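You operate a simulated robot arm through the tools that you are given. There is no shell and no other tool. Be economical: measure what you need, move in short steps, check, and stop when the job is done.

Carry out the task below with a simulated robot arm. There is one attempt and no reset: what you move stays moved.

JOB
Zero the thickness gauge, then load film sample R 342 into its tray.
Fine: zero it with the switch on DOWN and the empty tray in; end on UP, tray out.

The check looks at the end state, three seconds after you hand in, the way a careful person would. Anything else that was tipped, shoved, dropped, spilled or broken makes it a failure.

ROBOT AND FRAMES
A 6-joint arm with a two-finger parallel gripper, fixed in place. Base frame: the origin is at the foot of the arm, x ahead of it, y to its left, z up; the work surface is at about z = 76. Lengths are in cm, angles in degrees, forces in N, time in s.
With the tool pointing down near the work surface it reaches from about 26 to 68 cm from the base axis. Its first joint turns from -66.0 to 66.0 degrees. Payload 2.9 kg.
Tool frame: the origin (TCP) lies between the finger pads and is the grasp point; the fingertips stand 3 cm ahead of it; z points along the fingers, y is the line along which they close. The gripper opens to 11 cm. The fingers are 2 cm wide and 1 cm thick; the gripper's body (4.8 by 11.2 cm) begins 5.5 cm behind the TCP.
Orientation is that of the tool frame in the base frame, as a unit quaternion [x, y, z, w]. With the fingers straight down and closing along the base's y, the tool's x points along the base's -x, its y along +y and its z along -z.

CONTROLS
- The arm moves only by the tool drive_tool. Its argument "rows" is a list of rows, each an object (a shift or turn left out is 0, a gripper value left out holds the last) with "delta_pos": the shift along the tool's x, y, z in units of 250 mm (1.0 is 250 mm), a list of three; "turn": the turn, a rotation vector about the tool's x, y, z in units of 180 degrees (1.0 is 180 degrees), a list of three. In form: [{"delta_pos": [tx, ty, tz], "turn": [wx, wy, wz]}, ...]. A call has 1 to 20 rows; each row is the pose to reach, as a shift and turn from the pose commanded when the call began, along the tool's axes at that moment. "gripper" is the closure, from 0 (fully open) to 1 (shut), set as the call begins (left out, the last holds). A call with a number of a shift or a turn outside -1 to 1 is refused whole. Each row takes 0.2 s and may step no farther than 5 cm and 8.6 degrees from the row before; otherwise, or with a gripper value out of range, the whole call is refused. A pose out of reach is approached as far as the arm can. The call stops where the force on the tool passes 40 N (or 10 N more than at its start, if that is more) or the arm is blocked; 0.2 s more then pass. Each finger travels about 10.8 cm/s and halts on what it meets, pressing with about 27 N; the grip force reading is that of the motor and also rises with nothing between the fingers. The clock runs only during rows and for 0.2 s after the last one: add rows that repeat a pose to give the fingers time. The reply holds the time, the measured pose of the TCP, the force on the tool along the base axes, the opening and the grip force, in the units named above and with some noise.
- Cameras (640 x 400 px; columns grow to the right, rows downward): "scene" is fixed at [5.16, 41.72, 139.14]; the picture's right is [-0.95, -0.32, 0.00], its down [-0.16, 0.47, -0.87] and it looks along [0.28, -0.82, -0.50] (base axes); focal length 333 px, centre (320, 200). "wrist" rides on the gripper at [7.2, 1.7, -10.3] in the tool frame; the picture's right is [-0.23, 0.97, 0.00], its down [-0.76, -0.18, -0.62] and it looks along [-0.61, -0.14, 0.78] (tool axes); focal length 222 px, centre (320, 200). There is no depth. A picture from a camera that has moved, and an enlarged one, comes with that camera's place and axes in the base frame and with its lens.
- get_image(camera): a new picture of that camera. It takes no simulated time.
- close_up(camera, box): a new picture of the part [left, top, right, bottom] of that camera's present view, enlarged. It takes no simulated time.
- job_done(): hands the job in; it is judged then, once.

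Go step by step. Nothing tells you positions but the pictures and the camera data: compare them with the known pose of the tool, close in by small moves and look again before you grip or let go. The budget is 120 turns and 76 pictures, counting those below and the enlarged ones. Unless the task says otherwise, let go and move clear before handing in, and close with one line.

The tools are called after "Emit:" by a JSON object that holds its "op" and its "data". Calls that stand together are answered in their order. drive_tool: Moves the arm, as the interface text tells. Its arguments: {"type":"object","properties":{"rows":{"type":"array","items":{"type":"object","properties":{"delta_pos":{"type":"array","items":{"type":"number"}},"turn":{"type":"array","items":{"type":"number"}}}}},"gripper":{"type":"number"}},"required":["rows"]} The other tools are called the same way: get_image (camera) takes a picture; close_up (camera, box) takes an enlarged picture of a part of a camera's view; job_done () hands the job in.

At the start:

```text
time: 0.0
eef_pos: [34.61, -16.38, 122.03]
tool_rot: [-0.001, 1.0, 0.0, 0.0]
force: [0.8, -0.4, 0.4]
finger_gap: 11.0
finger_force: 0.1
```

scene: 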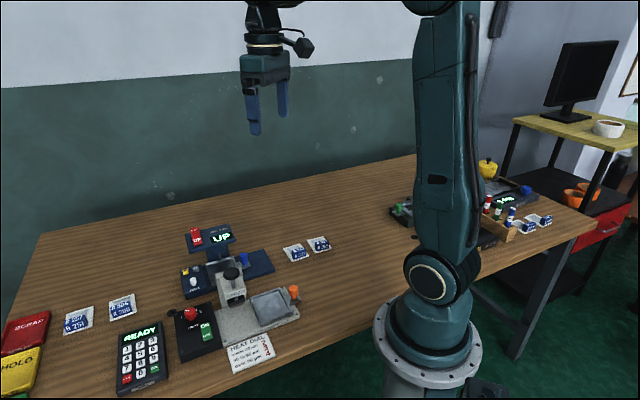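
wrist: 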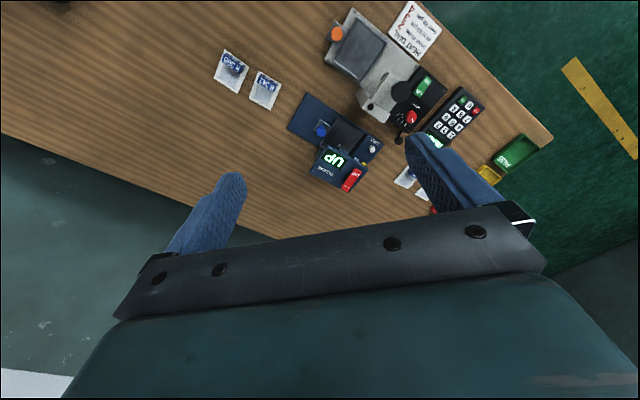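

I see a bench with a gauge showing "UP", a heat-seal machine, a keypad and several film sachets. I'll enlarge the relevant areas first.

Emit:
{"op": "close_up", "data": {"camera": "scene", "box": [160, 210, 350, 330]}}

Emit:
{"op": "close_up", "data": {"camera": "scene", "box": [0, 280, 300, 400]}}

Emit:
{"op": "close_up", "data": {"camera": "scene", "box": [380, 150, 570, 260]}}

Emit:
{"op": "close_up", "data": {"camera": "wrist", "box": [200, 0, 480, 210]}}

```text
3.33 times, centred on (255, 270) of scene
camera zoom: at [5.16, 41.72, 139.14], right [-0.95, -0.32, 0.0], down [-0.16, 0.47, -0.87], along [0.28, -0.82, -0.5], focal length 1110 px, centre (537, -33)
```

zoom: 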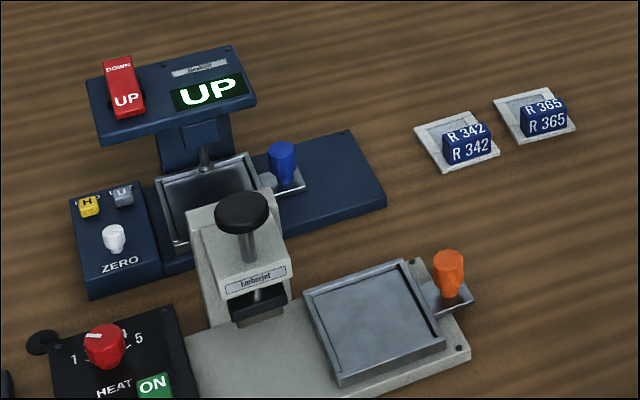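

```text
2.13 times, centred on (150, 340) of scene
camera zoom: at [5.16, 41.72, 139.14], right [-0.95, -0.32, 0.0], down [-0.16, 0.47, -0.87], along [0.28, -0.82, -0.5], focal length 710 px, centre (683, -99)
```

zoom: 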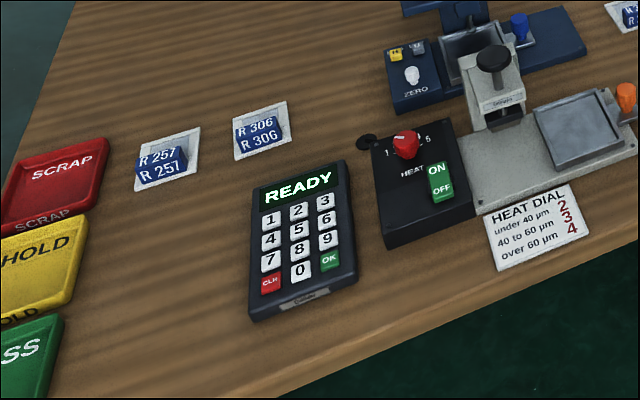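

```text
3.37 times, centred on (475, 205) of scene
camera zoom: at [5.16, 41.72, 139.14], right [-0.95, -0.32, 0.0], down [-0.16, 0.47, -0.87], along [0.28, -0.82, -0.5], focal length 1121 px, centre (-202, 183)
```

zoom: 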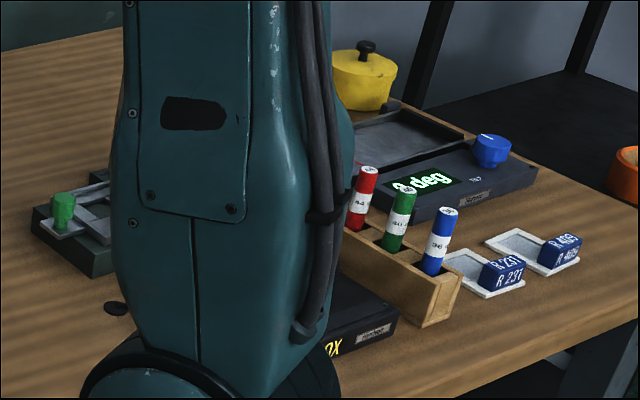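

```text
1.90 times, centred on (340, 105) of wrist
camera zoom: at [27.47, -14.63, 132.47], right [0.23, 0.97, 0.0], down [0.76, -0.18, 0.62], along [0.61, -0.14, -0.78], focal length 423 px, centre (282, 381)
```

zoom: 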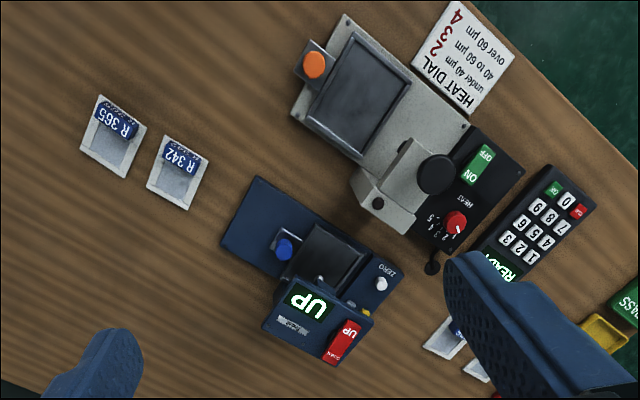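

The gauge looks to be near (50, -15) with its rail running at about 45°, and sample R 342 near (36.8, -29.5). I'll drop the arm straight down to get a closer wrist view of the gauge.

Emit:
{"op": "drive_tool", "data": {"rows": [{"delta_pos": [0, 0, 0.18]}, {"delta_pos": [0, 0, 0.36]}, {"delta_pos": [0, 0, 0.54]}, {"delta_pos": [0, 0, 0.72]}, {"delta_pos": [0, 0, 0.84]}, {"delta_pos": [0, 0, 0.84]}]}}

Emit:
{"op": "get_image", "data": {"camera": "wrist"}}

Emit:
{"op": "close_up", "data": {"camera": "scene", "box": [170, 215, 290, 305]}}

```text
time: 1.4
eef_pos: [34.41, -16.22, 101.01]
tool_rot: [0.0, 1.0, 0.0, 0.0]
force: [0.4, 0.6, 0.0]
finger_gap: 11.01
finger_force: 0.0
```

```text
69 pictures are left
camera wrist: at [27.18, -14.57, 111.42], right [0.23, 0.97, 0.0], down [0.76, -0.18, 0.62], along [0.61, -0.14, -0.78], focal length 222 px, centre (320, 200)
```

wrist: 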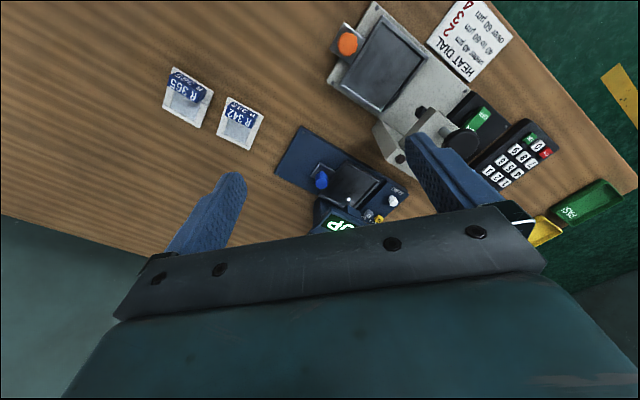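

```text
4.44 times, centred on (230, 260) of scene
camera zoom: at [5.16, 41.71, 139.14], right [-0.95, -0.32, 0.0], down [-0.16, 0.47, -0.87], along [0.28, -0.82, -0.5], focal length 1480 px, centre (720, -67)
```

zoom: 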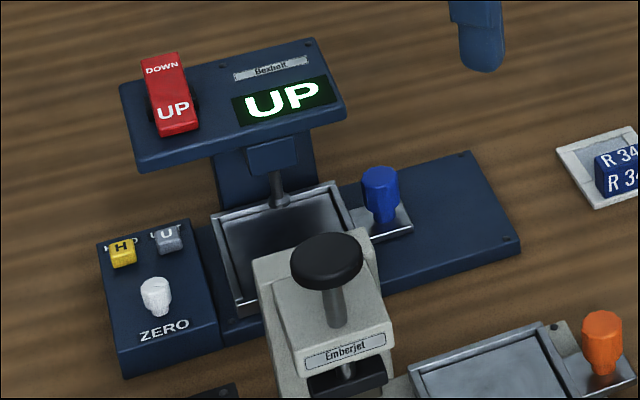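

The tray is in and empty, the foot is raised, and the rocker reads UP. I put ZERO at about (55.6, -7.2, 79.6), the rocker's DOWN end at about (58.6, -14.7, 89), and the knob at about (48, -19, 80). Next I'll close the fingers, yaw 45° and view the gauge from its front.

Emit:
{"op": "drive_tool", "data": {"rows": [{"delta_pos": [-0.1, 0.08, 0], "turn": [0, 0, 0.0417]}, {"delta_pos": [-0.2, 0.16, 0], "turn": [0, 0, 0.0833]}, {"delta_pos": [-0.3, 0.24, 0], "turn": [0, 0, 0.125]}, {"delta_pos": [-0.4, 0.33, 0], "turn": [0, 0, 0.1667]}, {"delta_pos": [-0.5, 0.41, 0], "turn": [0, 0, 0.2083]}, {"delta_pos": [-0.584, 0.488, 0], "turn": [0, 0, 0.25]}, {"delta_pos": [-0.584, 0.488, 0], "turn": [0, 0, 0.25]}], "gripper": 1}}

Emit:
{"op": "get_image", "data": {"camera": "wrist"}}

```text
time: 3.0
eef_pos: [49.26, -4.09, 101.16]
tool_rot: [0.383, 0.924, 0.0, -0.001]
force: [-0.5, -0.6, -0.2]
finger_gap: 0.0
finger_force: 27.0
```

```text
67 pictures are left
camera wrist: at [45.39, 2.27, 111.48], right [0.85, 0.53, 0.0], down [0.41, -0.66, 0.62], along [0.33, -0.53, -0.78], focal length 222 px, centre (320, 200)
```

wrist: 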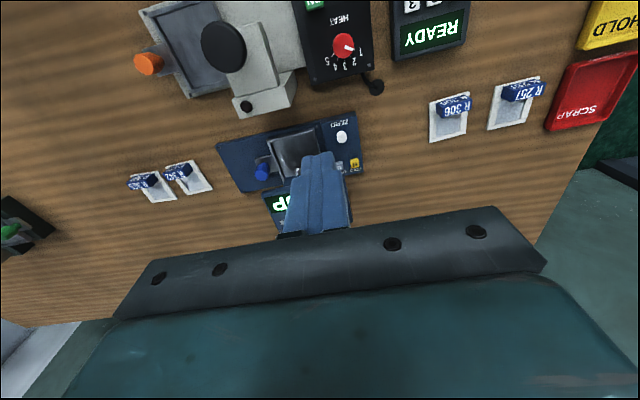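

Now I'll tilt about 25° to face the sloped head and hover about 4 cm short of the rocker's DOWN end.

Emit:
{"op": "drive_tool", "data": {"rows": [{"delta_pos": [-0.11, -0.01, 0.05], "turn": [0, -0.035, 0]}, {"delta_pos": [-0.22, -0.02, 0.1], "turn": [0, -0.07, 0]}, {"delta_pos": [-0.33, -0.03, 0.16], "turn": [0, -0.105, 0]}, {"delta_pos": [-0.446, -0.035, 0.22], "turn": [0, -0.139, 0]}, {"delta_pos": [-0.446, -0.035, 0.22], "turn": [0, -0.139, 0]}]}}

Emit:
{"op": "close_up", "data": {"camera": "wrist", "box": [220, 80, 420, 220]}}

Emit:
{"op": "close_up", "data": {"camera": "scene", "box": [160, 200, 290, 300]}}

```text
time: 4.2
eef_pos: [56.51, -12.77, 95.33]
tool_rot: [0.373, 0.902, -0.083, 0.201]
force: [-0.5, 0.6, -0.4]
finger_gap: 0.0
finger_force: 26.6
```

```text
2.86 times, centred on (320, 150) of wrist
camera zoom: at [49.95, -3.77, 101.85], right [0.83, 0.54, 0.1], down [0.17, -0.43, 0.89], along [0.52, -0.72, -0.45], focal length 635 px, centre (320, 343)
```

zoom: 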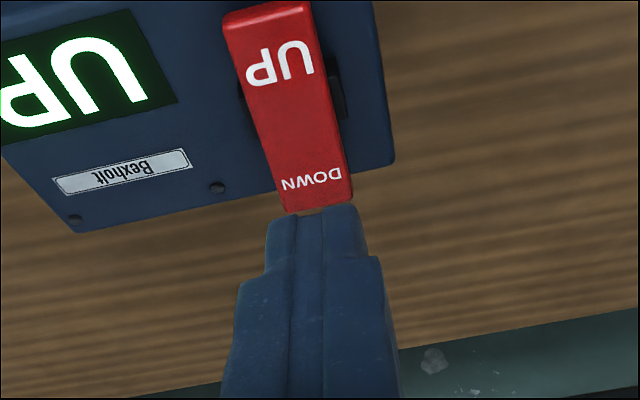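

```text
4.00 times, centred on (225, 250) of scene
camera zoom: at [5.16, 41.71, 139.14], right [-0.95, -0.32, 0.0], down [-0.16, 0.47, -0.87], along [0.28, -0.82, -0.5], focal length 1332 px, centre (700, 0)
```

zoom: 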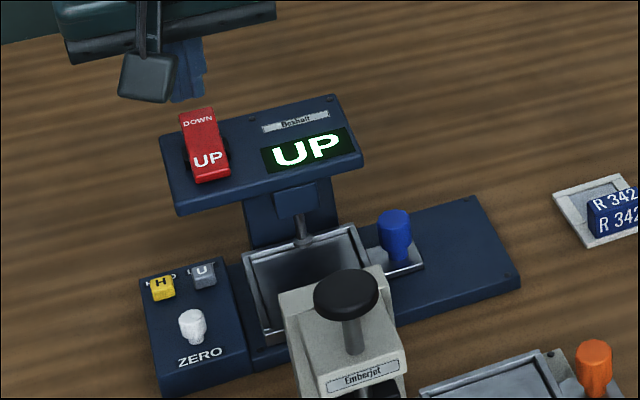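

The finger lines up with the DOWN end, about 3.7 cm away along the tool axis. I'll press along the tool axis in small steps.

Emit:
{"op": "drive_tool", "data": {"rows": [{"delta_pos": [-0.007, -0.005, 0.08]}, {"delta_pos": [-0.007, -0.005, 0.125]}, {"delta_pos": [-0.007, -0.005, 0.14]}, {"delta_pos": [-0.007, -0.005, 0.15]}, {"delta_pos": [-0.007, -0.005, 0.16]}, {"delta_pos": [-0.007, -0.005, 0.17]}]}}

Emit:
{"op": "close_up", "data": {"camera": "scene", "box": [160, 200, 290, 300]}}

```text
time: 5.6
eef_pos: [57.95, -14.18, 91.78]
tool_rot: [0.374, 0.902, -0.082, 0.201]
force: [0.9, -0.4, 3.1]
finger_gap: 0.0
finger_force: 27.1
```

```text
4.00 times, centred on (225, 250) of scene
camera zoom: at [5.16, 41.71, 139.15], right [-0.95, -0.32, 0.0], down [-0.16, 0.47, -0.87], along [0.28, -0.82, -0.5], focal length 1332 px, centre (700, 0)
```

zoom: 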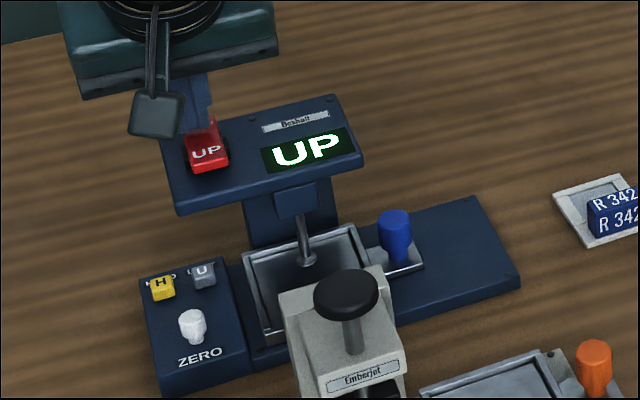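

The rocker is moving and the foot is coming down, but the display still reads UP. I'll press slightly further.

Emit:
{"op": "drive_tool", "data": {"rows": [{"delta_pos": [0, 0, 0.01]}, {"delta_pos": [0, 0, 0.02]}, {"delta_pos": [0, 0, 0.03]}, {"delta_pos": [0, 0, 0.03]}]}}

Emit:
{"op": "close_up", "data": {"camera": "scene", "box": [160, 200, 290, 300]}}

```text
time: 6.6
eef_pos: [58.38, -14.33, 91.7]
tool_rot: [0.374, 0.901, -0.081, 0.206]
force: [-2.1, 3.2, 36.4]
finger_gap: 0.0
finger_force: 26.7
```

```text
4.00 times, centred on (225, 250) of scene
camera zoom: at [5.08, 41.74, 139.14], right [-0.95, -0.32, 0.0], down [-0.16, 0.47, -0.87], along [0.28, -0.82, -0.5], focal length 1332 px, centre (700, 0)
```

zoom: 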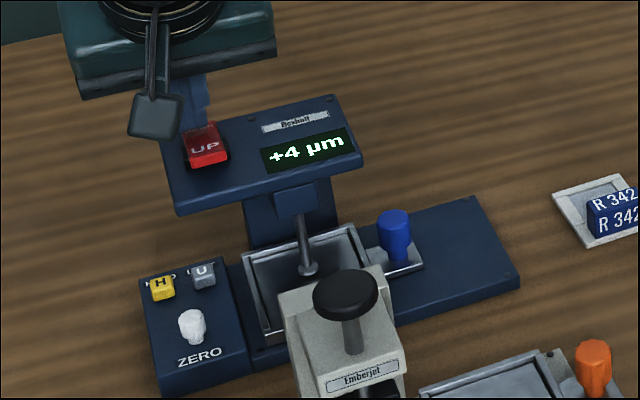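

The foot is down and the gauge reads +4 µm. I'll back off along the tool axis, away from the head.

Emit:
{"op": "drive_tool", "data": {"rows": [{"delta_pos": [0, 0, -0.06]}, {"delta_pos": [0, 0, -0.16]}, {"delta_pos": [0, 0, -0.28]}, {"delta_pos": [0, 0, -0.28]}]}}

Emit:
{"op": "close_up", "data": {"camera": "scene", "box": [160, 200, 290, 300]}}

```text
time: 7.6
eef_pos: [56.05, -12.4, 97.41]
tool_rot: [0.374, 0.902, -0.083, 0.199]
force: [-0.1, -0.4, 0.2]
finger_gap: 0.0
finger_force: 27.0
```

```text
4.00 times, centred on (225, 250) of scene
camera zoom: at [5.15, 41.72, 139.14], right [-0.95, -0.32, 0.0], down [-0.16, 0.47, -0.87], along [0.28, -0.82, -0.5], focal length 1332 px, centre (700, 0)
```

zoom: 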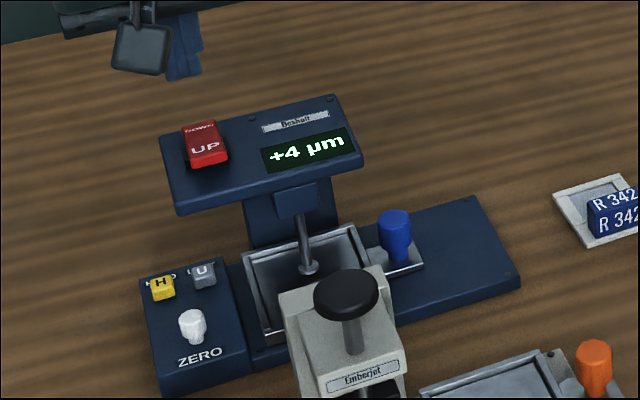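

The rocker latched on DOWN. Next I'll move in front of the head, above ZERO, and reduce the tilt to about 10°.

Emit:
{"op": "drive_tool", "data": {"rows": [{"delta_pos": [0.1, 0.07, -0.017], "turn": [0, 0.0415, 0]}, {"delta_pos": [0.207, 0.137, -0.035], "turn": [0, 0.083, 0]}, {"delta_pos": [0.207, 0.137, -0.035], "turn": [0, 0.083, 0]}]}}

Emit:
{"op": "close_up", "data": {"camera": "wrist", "box": [220, 80, 420, 220]}}

```text
time: 8.4
eef_pos: [54.77, -6.21, 96.19]
tool_rot: [0.381, 0.92, -0.033, 0.08]
force: [-0.4, -0.9, 0.5]
finger_gap: 0.03
finger_force: 27.1
```

```text
2.86 times, centred on (320, 150) of wrist
camera zoom: at [49.72, 1.34, 105.11], right [0.85, 0.53, 0.04], down [0.33, -0.58, 0.75], along [0.42, -0.62, -0.66], focal length 635 px, centre (320, 343)
```

zoom: 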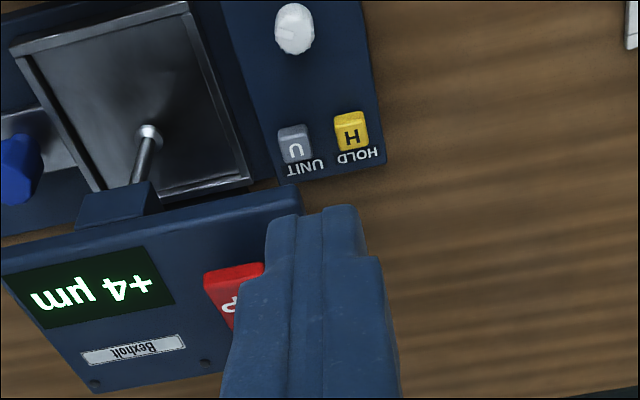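

ZERO is confirmed at about (55.3, -7.2, 80). I'll descend to just above it.

Emit:
{"op": "drive_tool", "data": {"rows": [{"delta_pos": [0.019, -0.002, 0.145]}, {"delta_pos": [0.038, -0.004, 0.29]}, {"delta_pos": [0.058, -0.006, 0.435]}, {"delta_pos": [0.058, -0.006, 0.435]}]}}

Emit:
{"op": "close_up", "data": {"camera": "wrist", "box": [220, 80, 420, 220]}}

Emit:
{"op": "close_up", "data": {"camera": "scene", "box": [160, 200, 290, 300]}}

```text
time: 9.4
eef_pos: [54.95, -6.68, 85.09]
tool_rot: [0.382, 0.92, -0.033, 0.081]
force: [0.3, -0.5, 0.1]
finger_gap: 0.0
finger_force: 26.4
```

```text
2.86 times, centred on (320, 150) of wrist
camera zoom: at [49.84, 0.81, 94.05], right [0.85, 0.53, 0.04], down [0.33, -0.58, 0.75], along [0.42, -0.62, -0.66], focal length 635 px, centre (320, 343)
```

zoom: 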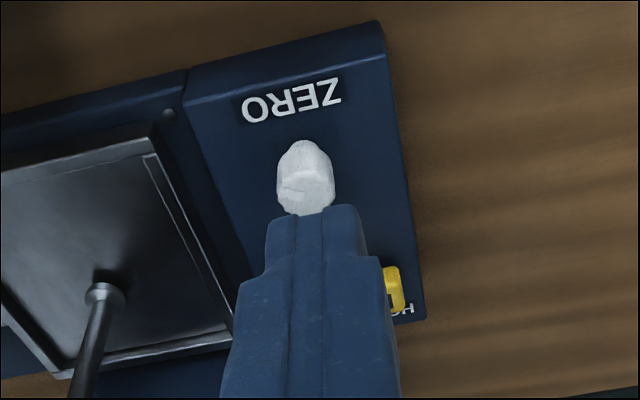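

```text
4.00 times, centred on (225, 250) of scene
camera zoom: at [5.16, 41.72, 139.14], right [-0.95, -0.32, 0.0], down [-0.16, 0.47, -0.87], along [0.28, -0.82, -0.5], focal length 1332 px, centre (700, 0)
```

zoom: 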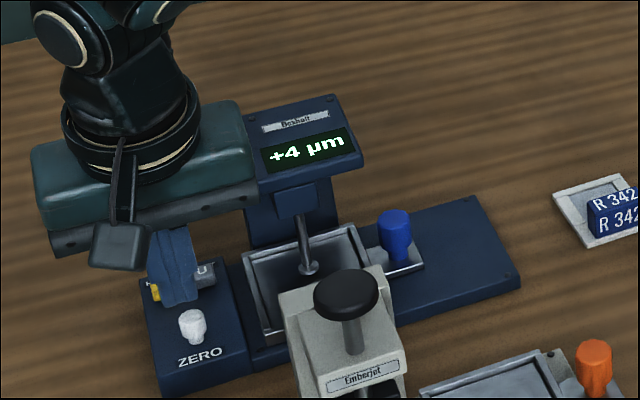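

The tip is above ZERO. I'll press vertically in small steps.

Emit:
{"op": "drive_tool", "data": {"rows": [{"delta_pos": [0.011, -0.006, 0.03]}, {"delta_pos": [0.014, -0.006, 0.05]}, {"delta_pos": [0.017, -0.006, 0.065]}, {"delta_pos": [0.02, -0.006, 0.08]}, {"delta_pos": [0.022, -0.006, 0.09]}]}}

Emit:
{"op": "close_up", "data": {"camera": "scene", "box": [160, 200, 290, 300]}}

```text
time: 10.6
eef_pos: [54.9, -6.71, 83.3]
tool_rot: [0.382, 0.92, -0.034, 0.08]
force: [-6.7, 1.6, 7.0]
finger_gap: 0.01
finger_force: 26.6
stopped in row 5: the force on the tool passed its limit (the readings are from after the stop); the commanded pose is now the measured one
```

```text
4.00 times, centred on (225, 250) of scene
camera zoom: at [5.13, 41.72, 139.14], right [-0.95, -0.32, 0.0], down [-0.16, 0.47, -0.87], along [0.28, -0.82, -0.5], focal length 1332 px, centre (700, 0)
```

zoom: 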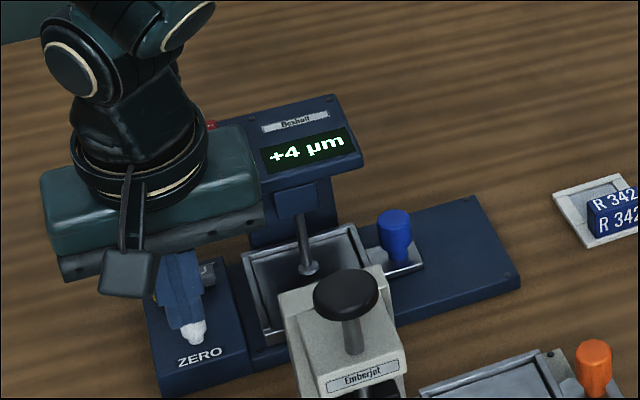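

The press stopped on force but the display still shows +4. I'll look at the contact before doing anything else.

Emit:
{"op": "close_up", "data": {"camera": "wrist", "box": [200, 80, 440, 240]}}

Emit:
{"op": "close_up", "data": {"camera": "scene", "box": [165, 235, 245, 295]}}

```text
2.50 times, centred on (320, 160) of wrist
camera zoom: at [49.76, 0.79, 92.27], right [0.85, 0.53, 0.04], down [0.33, -0.58, 0.75], along [0.42, -0.62, -0.66], focal length 555 px, centre (320, 300)
```

zoom: 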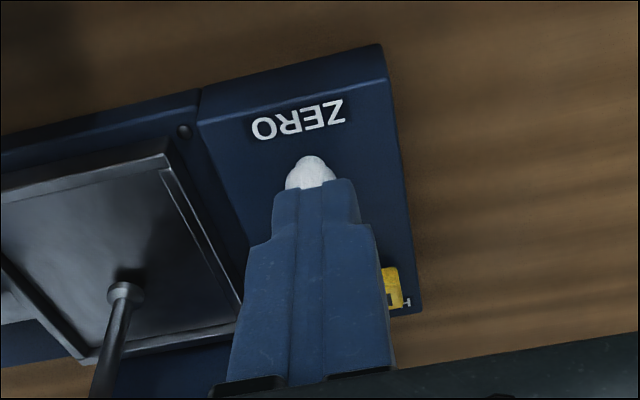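

```text
6.67 times, centred on (205, 265) of scene
camera zoom: at [5.13, 41.72, 139.14], right [-0.95, -0.32, 0.0], down [-0.16, 0.47, -0.87], along [0.28, -0.82, -0.5], focal length 2219 px, centre (1087, -233)
```

zoom: 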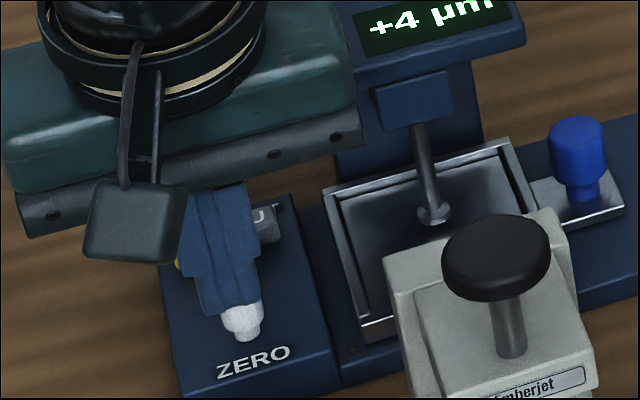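

The finger is on the white button, and it's unclear whether it fully actuated. I'll lift off a little and check the display and button.

Emit:
{"op": "drive_tool", "data": {"rows": [{"delta_pos": [-0.01, 0, -0.06]}, {"delta_pos": [-0.02, 0, -0.14]}, {"delta_pos": [-0.02, 0, -0.14]}]}}

Emit:
{"op": "close_up", "data": {"camera": "scene", "box": [165, 220, 285, 295]}}

Emit:
{"op": "close_up", "data": {"camera": "wrist", "box": [200, 60, 440, 210]}}

```text
time: 11.4
eef_pos: [54.74, -6.64, 86.7]
tool_rot: [0.382, 0.92, -0.035, 0.082]
force: [-1.0, 0.1, 0.0]
finger_gap: 0.0
finger_force: 27.3
```

```text
5.33 times, centred on (225, 258) of scene
camera zoom: at [5.15, 41.72, 139.14], right [-0.95, -0.32, 0.0], down [-0.16, 0.47, -0.87], along [0.28, -0.82, -0.5], focal length 1775 px, centre (827, -107)
```

zoom: 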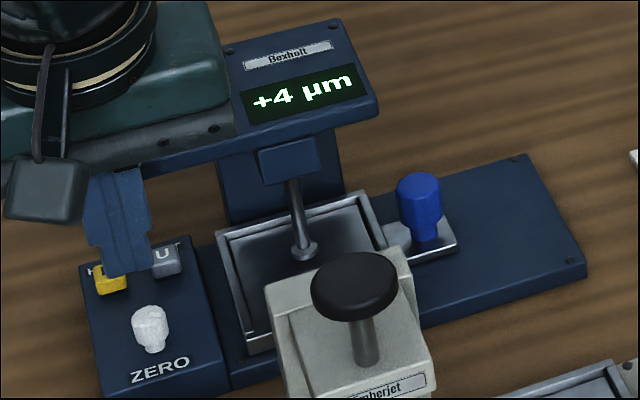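

```text
2.67 times, centred on (320, 135) of wrist
camera zoom: at [49.58, 0.94, 95.72], right [0.85, 0.53, 0.04], down [0.33, -0.58, 0.75], along [0.42, -0.62, -0.66], focal length 592 px, centre (320, 373)
```

zoom: 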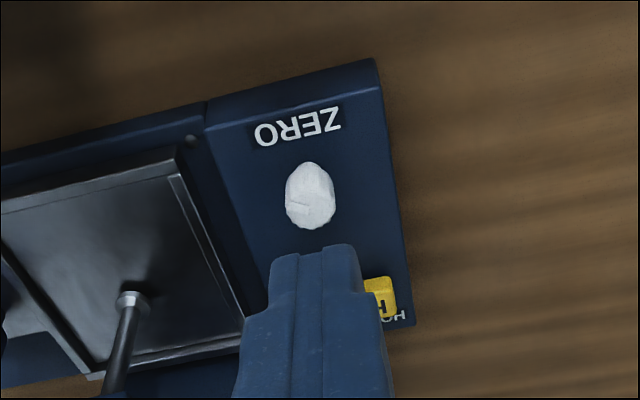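

The white ZERO control has a faint marker on top, so it may be a knob that turns rather than a button. I'll look closer.

Emit:
{"op": "close_up", "data": {"camera": "wrist", "box": [285, 95, 365, 145]}}

Emit:
{"op": "close_up", "data": {"camera": "scene", "box": [180, 265, 212, 295]}}

```text
8.00 times, centred on (325, 120) of wrist
camera zoom: at [49.58, 0.94, 95.72], right [0.85, 0.53, 0.04], down [0.33, -0.58, 0.75], along [0.42, -0.62, -0.66], focal length 1777 px, centre (280, 840)
```

zoom: 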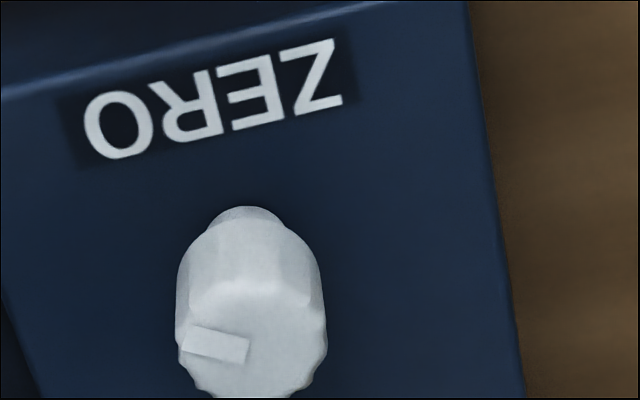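

```text
13.33 times, centred on (196, 280) of scene
camera zoom: at [5.15, 41.72, 139.14], right [-0.95, -0.32, 0.0], down [-0.16, 0.47, -0.87], along [0.28, -0.82, -0.5], focal length 4438 px, centre (1973, -867)
```

zoom: 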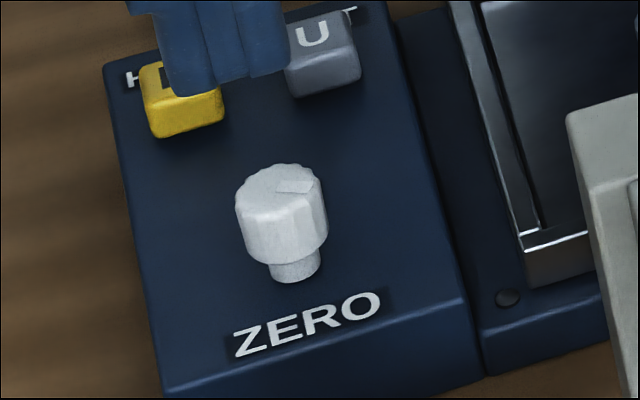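

ZERO is a fluted rotary knob, about 1.9 cm across, so it has to be gripped and turned until the display shows 0. I'll open the fingers to about 3.4 cm and centre above it.

Emit:
{"op": "drive_tool", "data": {"rows": [{"delta_pos": [0, 0, 0]}, {"delta_pos": [0, 0, 0]}, {"delta_pos": [0.009, -0.002, 0.08]}, {"delta_pos": [0.009, -0.002, 0.08]}], "gripper": 0.69}}

Emit:
{"op": "close_up", "data": {"camera": "wrist", "box": [200, 60, 440, 210]}}

Emit:
{"op": "close_up", "data": {"camera": "scene", "box": [165, 235, 245, 295]}}

```text
time: 12.4
eef_pos: [54.76, -6.65, 84.72]
tool_rot: [0.382, 0.92, -0.033, 0.082]
force: [-0.3, 0.4, -0.3]
finger_gap: 3.43
finger_force: 0.1
```

```text
2.67 times, centred on (320, 135) of wrist
camera zoom: at [49.66, 0.86, 93.69], right [0.85, 0.53, 0.04], down [0.33, -0.58, 0.75], along [0.42, -0.62, -0.66], focal length 592 px, centre (320, 373)
```

zoom: 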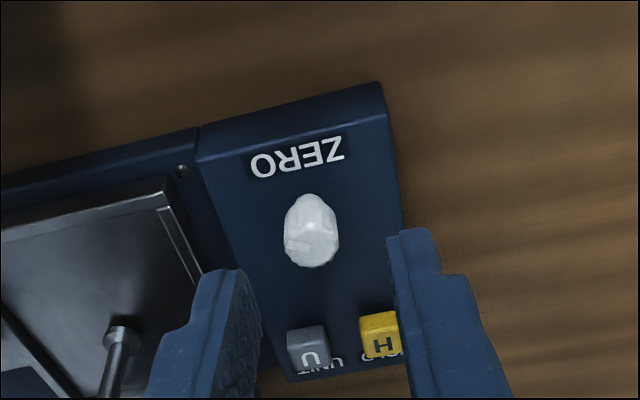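

```text
6.67 times, centred on (205, 265) of scene
camera zoom: at [5.16, 41.72, 139.14], right [-0.95, -0.32, 0.0], down [-0.16, 0.47, -0.87], along [0.28, -0.82, -0.5], focal length 2219 px, centre (1087, -233)
```

zoom: 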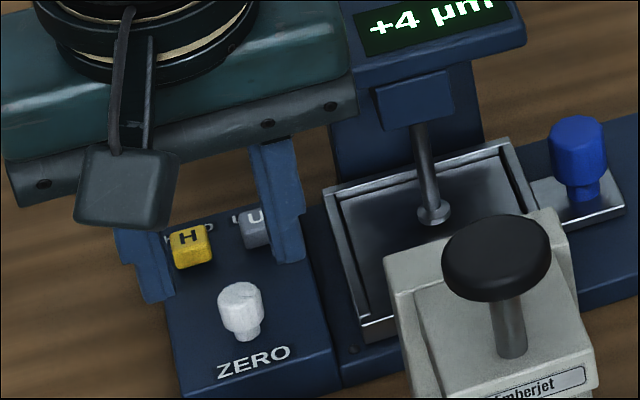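

The knob sits between the fingers. I'll make a small centring correction and descend around it.

Emit:
{"op": "drive_tool", "data": {"rows": [{"delta_pos": [0.001, -0.0045, 0.03]}, {"delta_pos": [0.002, -0.0045, 0.07]}, {"delta_pos": [0.003, -0.0045, 0.103]}, {"delta_pos": [0.003, -0.0045, 0.103]}], "gripper": 0.71}}

Emit:
{"op": "close_up", "data": {"camera": "wrist", "box": [200, 60, 440, 210]}}

Emit:
{"op": "close_up", "data": {"camera": "scene", "box": [165, 235, 245, 295]}}

```text
time: 13.4
eef_pos: [55.13, -7.12, 82.1]
tool_rot: [0.382, 0.92, -0.034, 0.083]
force: [-1.1, 0.1, 0.5]
finger_gap: 3.17
finger_force: 0.0
```

```text
2.67 times, centred on (320, 135) of wrist
camera zoom: at [50.01, 0.4, 91.11], right [0.85, 0.53, 0.04], down [0.33, -0.58, 0.75], along [0.42, -0.62, -0.66], focal length 592 px, centre (320, 373)
```

zoom: 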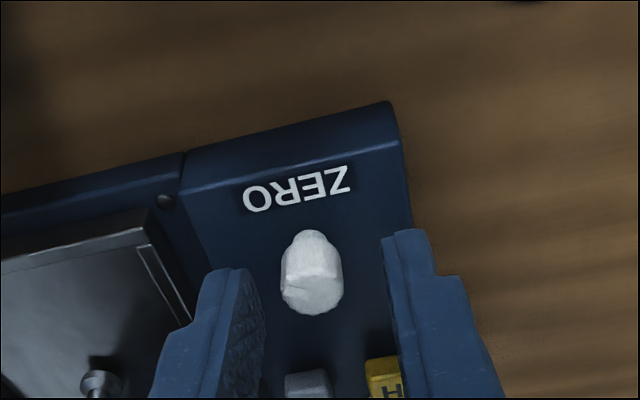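

```text
6.67 times, centred on (205, 265) of scene
camera zoom: at [5.16, 41.71, 139.14], right [-0.95, -0.32, 0.0], down [-0.16, 0.47, -0.87], along [0.28, -0.82, -0.5], focal length 2219 px, centre (1087, -233)
```

zoom: 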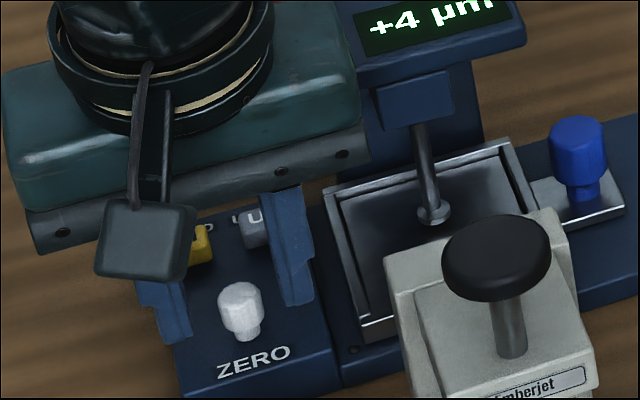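

The fingers straddle the knob with the grip point centred to within about 1 mm. I'll close on it.

Emit:
{"op": "drive_tool", "data": {"rows": [{"delta_pos": [0, -0.004, 0]}, {"delta_pos": [0, -0.004, 0]}, {"delta_pos": [0, -0.004, 0]}], "gripper": 1}}

Emit:
{"op": "close_up", "data": {"camera": "scene", "box": [165, 220, 285, 295]}}

```text
time: 14.2
eef_pos: [55.01, -7.24, 82.09]
tool_rot: [0.381, 0.92, -0.034, 0.083]
force: [2.2, -3.4, -4.0]
finger_gap: 1.47
finger_force: 44.7
```

```text
5.33 times, centred on (225, 258) of scene
camera zoom: at [5.17, 41.71, 139.15], right [-0.95, -0.32, 0.0], down [-0.16, 0.47, -0.87], along [0.28, -0.82, -0.5], focal length 1775 px, centre (827, -107)
```

zoom: 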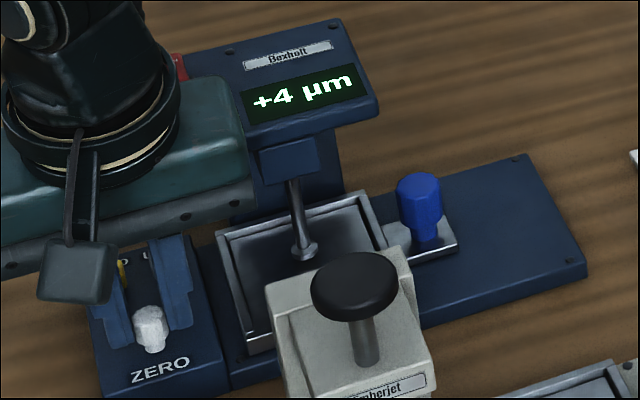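

The knob is gripped with a gap of 1.47 cm. I'll turn 16° clockwise (seen from above) and read the display.

Emit:
{"op": "drive_tool", "data": {"rows": [{"delta_pos": [0, 0.001, 0], "turn": [0.0038, 0, 0.022]}, {"delta_pos": [0, 0.002, 0], "turn": [0.0077, 0, 0.0438]}, {"delta_pos": [0, 0.003, 0], "turn": [0.0115, 0, 0.066]}, {"delta_pos": [0, 0.004, 0], "turn": [0.0154, 0, 0.0876]}, {"delta_pos": [0, 0.004, 0], "turn": [0.0154, 0, 0.0876]}]}}

Emit:
{"op": "close_up", "data": {"camera": "scene", "box": [165, 220, 285, 295]}}

```text
time: 15.4
eef_pos: [55.17, -7.18, 82.11]
tool_rot: [0.507, 0.858, -0.045, 0.076]
force: [-2.5, -4.9, -6.1]
finger_gap: 1.48
finger_force: 44.9
```

```text
5.33 times, centred on (225, 258) of scene
camera zoom: at [5.16, 41.7, 139.15], right [-0.95, -0.32, 0.0], down [-0.16, 0.47, -0.87], along [0.28, -0.82, -0.5], focal length 1775 px, centre (827, -107)
```

zoom: 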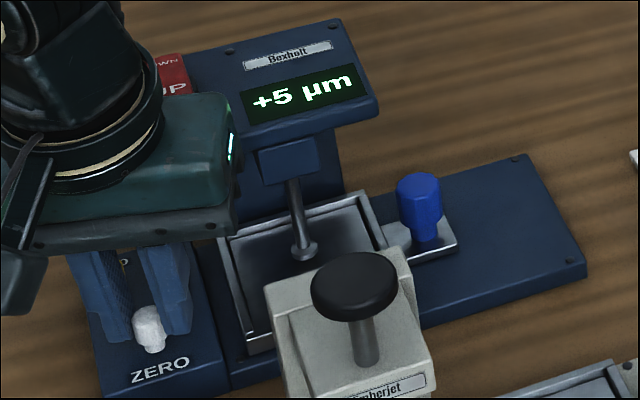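

Clockwise raises the reading by about 1 µm per 16°, so I need to go counter-clockwise. I'll release, swing the gripper clockwise about the knob axis to gain range, then regrip.

Emit:
{"op": "drive_tool", "data": {"rows": [{"delta_pos": [0, 0, 0]}, {"delta_pos": [0, 0, 0]}, {"delta_pos": [0, 0.002, 0], "turn": [0.0077, 0, 0.0438]}, {"delta_pos": [-0.0005, 0.004, 0], "turn": [0.0154, 0, 0.0876]}, {"delta_pos": [-0.0012, 0.0057, 0], "turn": [0.0232, 0, 0.1313]}, {"delta_pos": [-0.0012, 0.0057, 0], "turn": [0.0232, 0, 0.1313]}], "gripper": 0.71}}

Emit:
{"op": "close_up", "data": {"camera": "wrist", "box": [200, 60, 440, 210]}}

Emit:
{"op": "close_up", "data": {"camera": "scene", "box": [165, 220, 285, 295]}}

```text
time: 16.8
eef_pos: [55.3, -7.16, 82.23]
tool_rot: [0.674, 0.733, -0.058, 0.066]
force: [-0.7, 0.7, -0.5]
finger_gap: 3.18
finger_force: 0.1
```

```text
2.67 times, centred on (320, 135) of wrist
camera zoom: at [56.2, 1.96, 91.22], right [0.99, -0.14, 0.04], down [-0.12, -0.65, 0.75], along [-0.08, -0.74, -0.66], focal length 592 px, centre (320, 373)
```

zoom: 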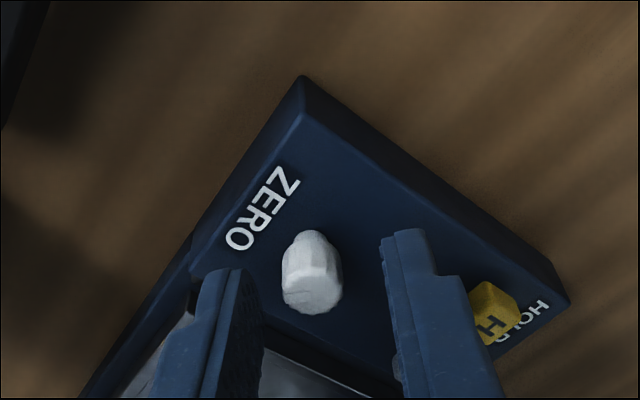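

```text
5.33 times, centred on (225, 258) of scene
camera zoom: at [5.16, 41.72, 139.14], right [-0.95, -0.32, 0.0], down [-0.16, 0.47, -0.87], along [0.28, -0.82, -0.5], focal length 1775 px, centre (827, -107)
```

zoom: 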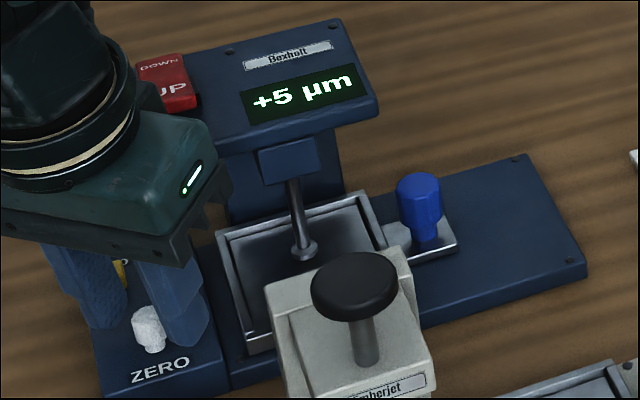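

The knob is still centred. I'll grip it and turn 40° counter-clockwise.

Emit:
{"op": "drive_tool", "data": {"rows": [{"delta_pos": [0, -0.004, 0]}, {"delta_pos": [0, -0.004, 0]}, {"delta_pos": [0, -0.004, 0]}, {"delta_pos": [0, -0.006, 0], "turn": [-0.0077, 0, -0.0438]}, {"delta_pos": [-0.0005, -0.008, 0], "turn": [-0.0154, 0, -0.0876]}, {"delta_pos": [-0.0012, -0.0097, 0], "turn": [-0.0232, 0, -0.1313]}, {"delta_pos": [-0.002, -0.0114, 0], "turn": [-0.0309, 0, -0.1751]}, {"delta_pos": [-0.0033, -0.013, 0], "turn": [-0.0386, 0, -0.2189]}, {"delta_pos": [-0.0033, -0.013, 0], "turn": [-0.0386, 0, -0.2189]}], "gripper": 1}}

Emit:
{"op": "close_up", "data": {"camera": "scene", "box": [165, 220, 285, 295]}}

```text
time: 18.8
eef_pos: [54.96, -7.15, 82.17]
tool_rot: [0.381, 0.92, -0.034, 0.082]
force: [4.0, -2.5, -1.7]
finger_gap: 1.43
finger_force: 44.6
```

```text
5.33 times, centred on (225, 258) of scene
camera zoom: at [5.17, 41.71, 139.15], right [-0.95, -0.32, 0.0], down [-0.16, 0.47, -0.87], along [0.28, -0.82, -0.5], focal length 1775 px, centre (827, -107)
```

zoom: 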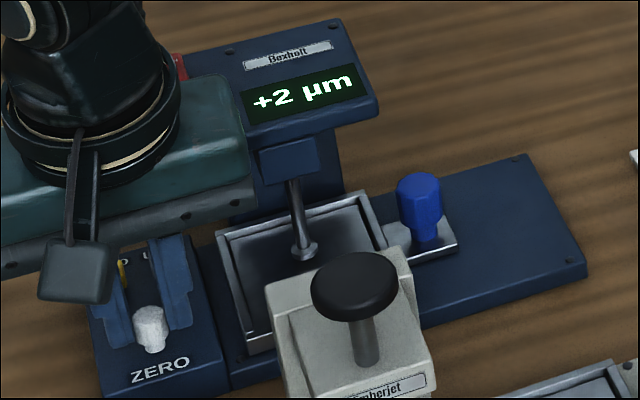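

The display is at +2 µm. I'll release, swing back 40°, regrip, turn 24° counter-clockwise and check.

Emit:
{"op": "drive_tool", "data": {"rows": [{"delta_pos": [0, 0, 0]}, {"delta_pos": [0, 0.004, 0]}, {"delta_pos": [0, 0.006, 0], "turn": [0.0077, 0, 0.0438]}, {"delta_pos": [-0.0005, 0.008, 0], "turn": [0.0154, 0, 0.0876]}, {"delta_pos": [-0.0012, 0.0097, 0], "turn": [0.0232, 0, 0.1313]}, {"delta_pos": [-0.002, 0.0114, 0], "turn": [0.0309, 0, 0.1751]}, {"delta_pos": [-0.0033, 0.013, 0], "turn": [0.0386, 0, 0.2189]}, {"delta_pos": [-0.0033, 0.013, 0], "turn": [0.0386, 0, 0.2189]}], "gripper": 0.71}}

Emit:
{"op": "drive_tool", "data": {"rows": [{"delta_pos": [0, -0.004, 0]}, {"delta_pos": [0, -0.004, 0]}, {"delta_pos": [0, -0.004, 0]}, {"delta_pos": [0, -0.006, 0], "turn": [-0.0077, 0, -0.0438]}, {"delta_pos": [-0.0005, -0.008, 0], "turn": [-0.0154, 0, -0.0876]}, {"delta_pos": [-0.0012, -0.0097, 0], "turn": [-0.0232, 0, -0.1313]}, {"delta_pos": [-0.0012, -0.0097, 0], "turn": [-0.0232, 0, -0.1313]}], "gripper": 1}}

Emit:
{"op": "close_up", "data": {"camera": "scene", "box": [165, 220, 285, 295]}}

```text
time: 20.6
eef_pos: [55.17, -7.06, 82.3]
tool_rot: [0.674, 0.733, -0.059, 0.066]
force: [-0.5, -0.8, 0.7]
finger_gap: 3.19
finger_force: 0.1
```

```text
time: 22.2
eef_pos: [55.07, -7.04, 82.21]
tool_rot: [0.504, 0.859, -0.043, 0.077]
force: [7.4, 6.6, -3.0]
finger_gap: 1.4
finger_force: 44.9
```

```text
5.33 times, centred on (225, 258) of scene
camera zoom: at [5.17, 41.73, 139.14], right [-0.95, -0.32, 0.0], down [-0.16, 0.47, -0.87], along [0.28, -0.82, -0.5], focal length 1775 px, centre (827, -107)
```

zoom: 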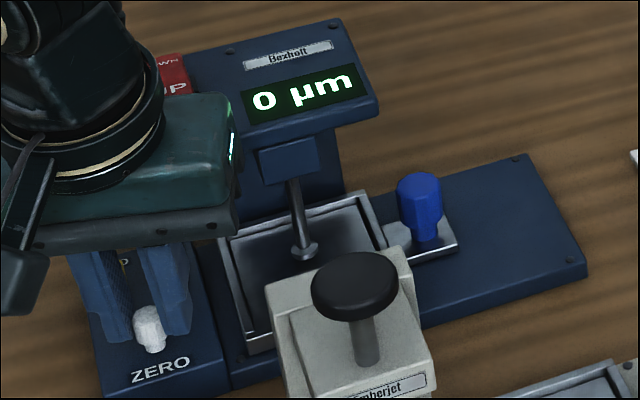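

The display reads 0 µm. I'll release and lift straight up, then confirm it holds.

Emit:
{"op": "drive_tool", "data": {"rows": [{"delta_pos": [0, 0, 0]}, {"delta_pos": [0, 0.004, 0]}, {"delta_pos": [-0.007, 0.004, -0.04]}, {"delta_pos": [-0.028, 0.004, -0.158]}, {"delta_pos": [-0.056, 0.004, -0.315]}, {"delta_pos": [-0.084, 0.004, -0.473]}, {"delta_pos": [-0.084, 0.004, -0.473]}], "gripper": 0.71}}

Emit:
{"op": "close_up", "data": {"camera": "scene", "box": [165, 220, 285, 295]}}

```text
time: 23.8
eef_pos: [55.03, -7.09, 94.11]
tool_rot: [0.506, 0.858, -0.045, 0.077]
force: [-0.1, -0.8, -0.1]
finger_gap: 3.16
finger_force: 0.2
```

```text
5.33 times, centred on (225, 258) of scene
camera zoom: at [5.15, 41.72, 139.14], right [-0.95, -0.32, 0.0], down [-0.16, 0.47, -0.87], along [0.28, -0.82, -0.5], focal length 1775 px, centre (827, -107)
```

zoom: 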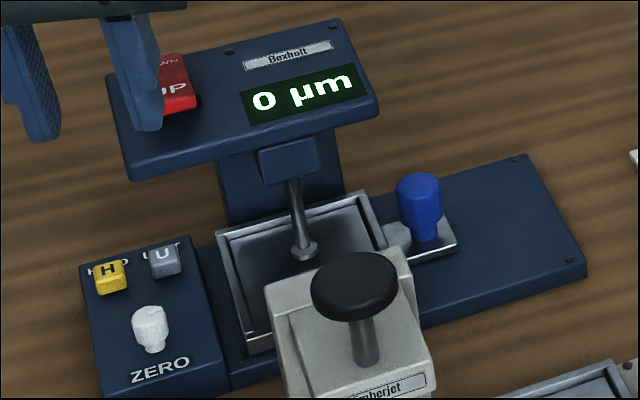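

The 0 µm reading holds. I'll close the fingers, yaw back to face the head and raise slightly.

Emit:
{"op": "drive_tool", "data": {"rows": [{"delta_pos": [-0.007, 0, -0.04], "turn": [-0.0077, 0, -0.0438]}, {"delta_pos": [-0.014, 0, -0.08], "turn": [-0.0154, 0, -0.0876]}, {"delta_pos": [-0.014, 0, -0.08], "turn": [-0.0154, 0, -0.0876]}], "gripper": 1}}

Emit:
{"op": "drive_tool", "data": {"rows": [{"delta_pos": [-0.05, -0.05, 0.02], "turn": [0, -0.0415, 0]}, {"delta_pos": [-0.102, -0.12, 0.05], "turn": [0, -0.083, 0]}, {"delta_pos": [-0.102, -0.12, 0.05], "turn": [0, -0.083, 0]}]}}

Emit:
{"op": "close_up", "data": {"camera": "wrist", "box": [220, 80, 420, 220]}}

Emit:
{"op": "close_up", "data": {"camera": "scene", "box": [160, 200, 290, 300]}}

```text
time: 24.6
eef_pos: [55.03, -7.13, 96.02]
tool_rot: [0.381, 0.921, -0.033, 0.082]
force: [0.6, 0.0, 0.0]
finger_gap: 0.04
finger_force: 27.2
```

```text
time: 25.4
eef_pos: [54.85, -11.02, 95.29]
tool_rot: [0.374, 0.901, -0.082, 0.202]
force: [1.2, 0.6, -0.1]
finger_gap: 0.0
finger_force: 26.8
```

```text
2.86 times, centred on (320, 150) of wrist
camera zoom: at [48.28, -2.04, 101.67], right [0.83, 0.54, 0.1], down [0.17, -0.43, 0.89], along [0.52, -0.72, -0.45], focal length 635 px, centre (320, 343)
```

zoom: 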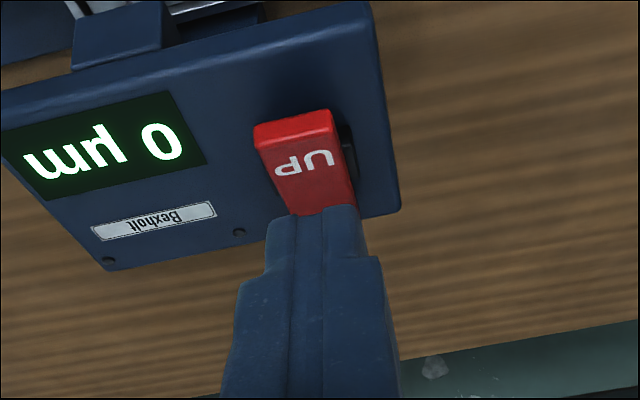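

```text
4.00 times, centred on (225, 250) of scene
camera zoom: at [5.15, 41.71, 139.14], right [-0.95, -0.32, 0.0], down [-0.16, 0.47, -0.87], along [0.28, -0.82, -0.5], focal length 1332 px, centre (700, 0)
```

zoom: 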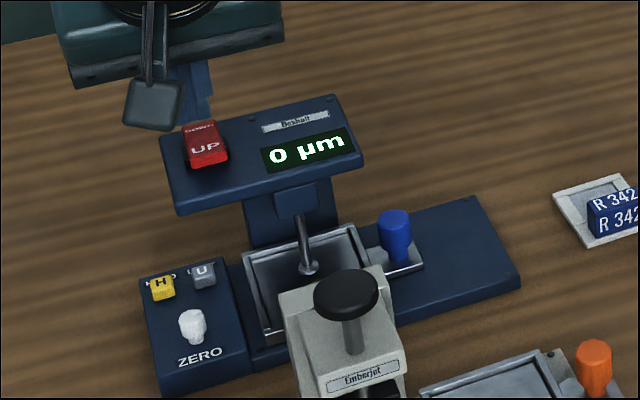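

The UP end now stands raised. I'll press it along the tool axis in small steps.

Emit:
{"op": "drive_tool", "data": {"rows": [{"delta_pos": [0.027, -0.012, 0.07]}, {"delta_pos": [0.027, -0.015, 0.12]}, {"delta_pos": [0.027, -0.015, 0.14]}, {"delta_pos": [0.027, -0.015, 0.155]}, {"delta_pos": [0.027, -0.015, 0.165]}, {"delta_pos": [0.027, -0.015, 0.175]}, {"delta_pos": [0.027, -0.015, 0.185]}, {"delta_pos": [0.027, -0.015, 0.195]}]}}

Emit:
{"op": "close_up", "data": {"camera": "scene", "box": [160, 200, 290, 300]}}

```text
time: 27.0
eef_pos: [55.55, -12.13, 91.42]
tool_rot: [0.375, 0.901, -0.082, 0.202]
force: [-5.3, 2.2, 8.0]
finger_gap: 0.0
finger_force: 27.8
stopped in row 7: the force on the tool passed its limit (the readings are from after the stop); the commanded pose is now the measured one
```

```text
4.00 times, centred on (225, 250) of scene
camera zoom: at [5.13, 41.72, 139.14], right [-0.95, -0.32, 0.0], down [-0.16, 0.47, -0.87], along [0.28, -0.82, -0.5], focal length 1332 px, centre (700, 0)
```

zoom: 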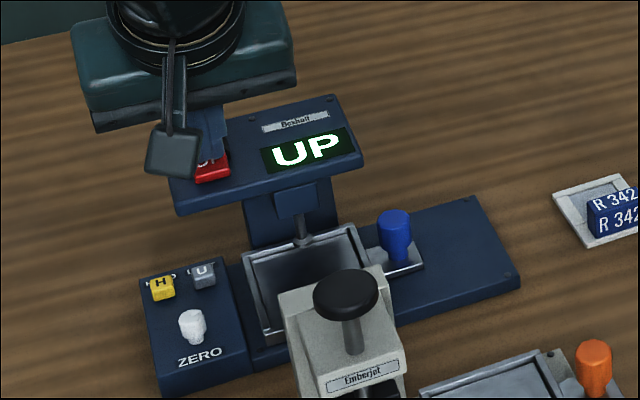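

The switch is back at UP and the foot is raised. I'll retract and straighten the tool.

Emit:
{"op": "drive_tool", "data": {"rows": [{"delta_pos": [0, 0, -0.08]}, {"delta_pos": [0, 0, -0.2]}, {"delta_pos": [0, 0, -0.36], "turn": [0, 0.0347, 0]}, {"delta_pos": [0, 0, -0.36], "turn": [0, 0.0694, 0]}, {"delta_pos": [0, 0, -0.36], "turn": [0, 0.104, 0]}, {"delta_pos": [0, 0, -0.36], "turn": [0, 0.139, 0]}, {"delta_pos": [0, 0, -0.36], "turn": [0, 0.139, 0]}]}}

Emit:
{"op": "get_image", "data": {"camera": "scene"}}

```text
time: 28.6
eef_pos: [52.77, -9.48, 99.39]
tool_rot: [0.382, 0.924, 0.002, 0.001]
force: [0.5, -0.3, 0.4]
finger_gap: 0.01
finger_force: 27.4
```

```text
37 pictures are left
```

scene: 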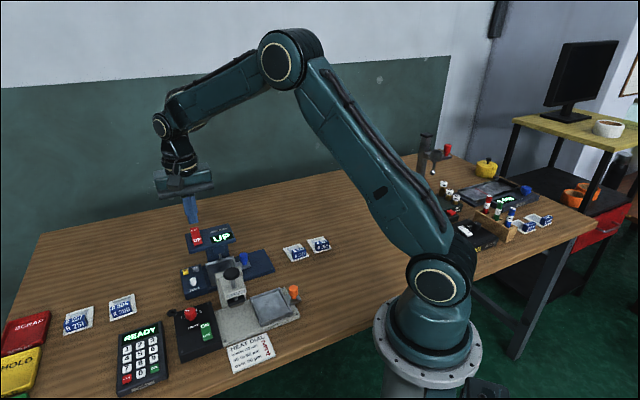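

The gauge reads UP and nothing else has moved. I'll yaw -90° and go to the outboard side of the blue tray knob with the fingers partly open.

Emit:
{"op": "drive_tool", "data": {"rows": [{"delta_pos": [-0.011, -0.057, 0], "turn": [0, 0, -0.0417]}, {"delta_pos": [-0.022, -0.114, 0], "turn": [0, 0, -0.0833]}, {"delta_pos": [-0.033, -0.172, 0], "turn": [0, 0, -0.125]}, {"delta_pos": [-0.044, -0.229, 0], "turn": [0, 0, -0.1667]}, {"delta_pos": [-0.055, -0.286, 0], "turn": [0, 0, -0.2083]}, {"delta_pos": [-0.066, -0.343, 0], "turn": [0, 0, -0.25]}, {"delta_pos": [-0.077, -0.4, 0], "turn": [0, 0, -0.2917]}, {"delta_pos": [-0.088, -0.458, 0], "turn": [0, 0, -0.3333]}, {"delta_pos": [-0.1, -0.515, 0], "turn": [0, 0, -0.375]}, {"delta_pos": [-0.111, -0.572, 0.02], "turn": [0, 0, -0.4167]}, {"delta_pos": [-0.122, -0.63, 0.04], "turn": [0, 0, -0.4583]}, {"delta_pos": [-0.133, -0.687, 0.056], "turn": [0, 0, -0.5]}, {"delta_pos": [-0.133, -0.687, 0.056], "turn": [0, 0, -0.5]}], "gripper": 0.64}}

Emit:
{"op": "drive_tool", "data": {"rows": [{"delta_pos": [0, 0, 0.05], "turn": [0, -0.0417, 0]}, {"delta_pos": [0, 0, 0.1], "turn": [0, -0.0833, 0]}, {"delta_pos": [0, 0, 0.16], "turn": [0, -0.125, 0]}, {"delta_pos": [0, 0, 0.24], "turn": [0, -0.1667, 0]}, {"delta_pos": [0, 0, 0.24], "turn": [0, -0.1667, 0]}]}}

Emit:
{"op": "get_image", "data": {"camera": "wrist"}}

```text
time: 31.4
eef_pos: [42.9, -24.03, 97.94]
tool_rot: [-0.383, 0.924, -0.001, 0.002]
force: [-0.2, -0.1, 1.0]
finger_gap: 3.95
finger_force: 0.0
```

```text
time: 32.6
eef_pos: [42.86, -23.75, 92.12]
tool_rot: [-0.37, 0.892, 0.098, 0.242]
force: [0.7, -0.1, -0.6]
finger_gap: 3.97
finger_force: 0.1
```

```text
36 pictures are left
camera wrist: at [33.56, -30.76, 97.45], right [-0.55, 0.83, 0.11], down [0.37, 0.12, 0.92], along [0.75, 0.55, -0.37], focal length 222 px, centre (320, 200)
```

wrist: 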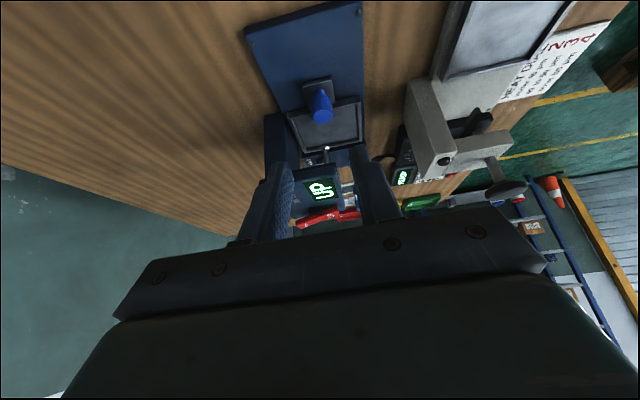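

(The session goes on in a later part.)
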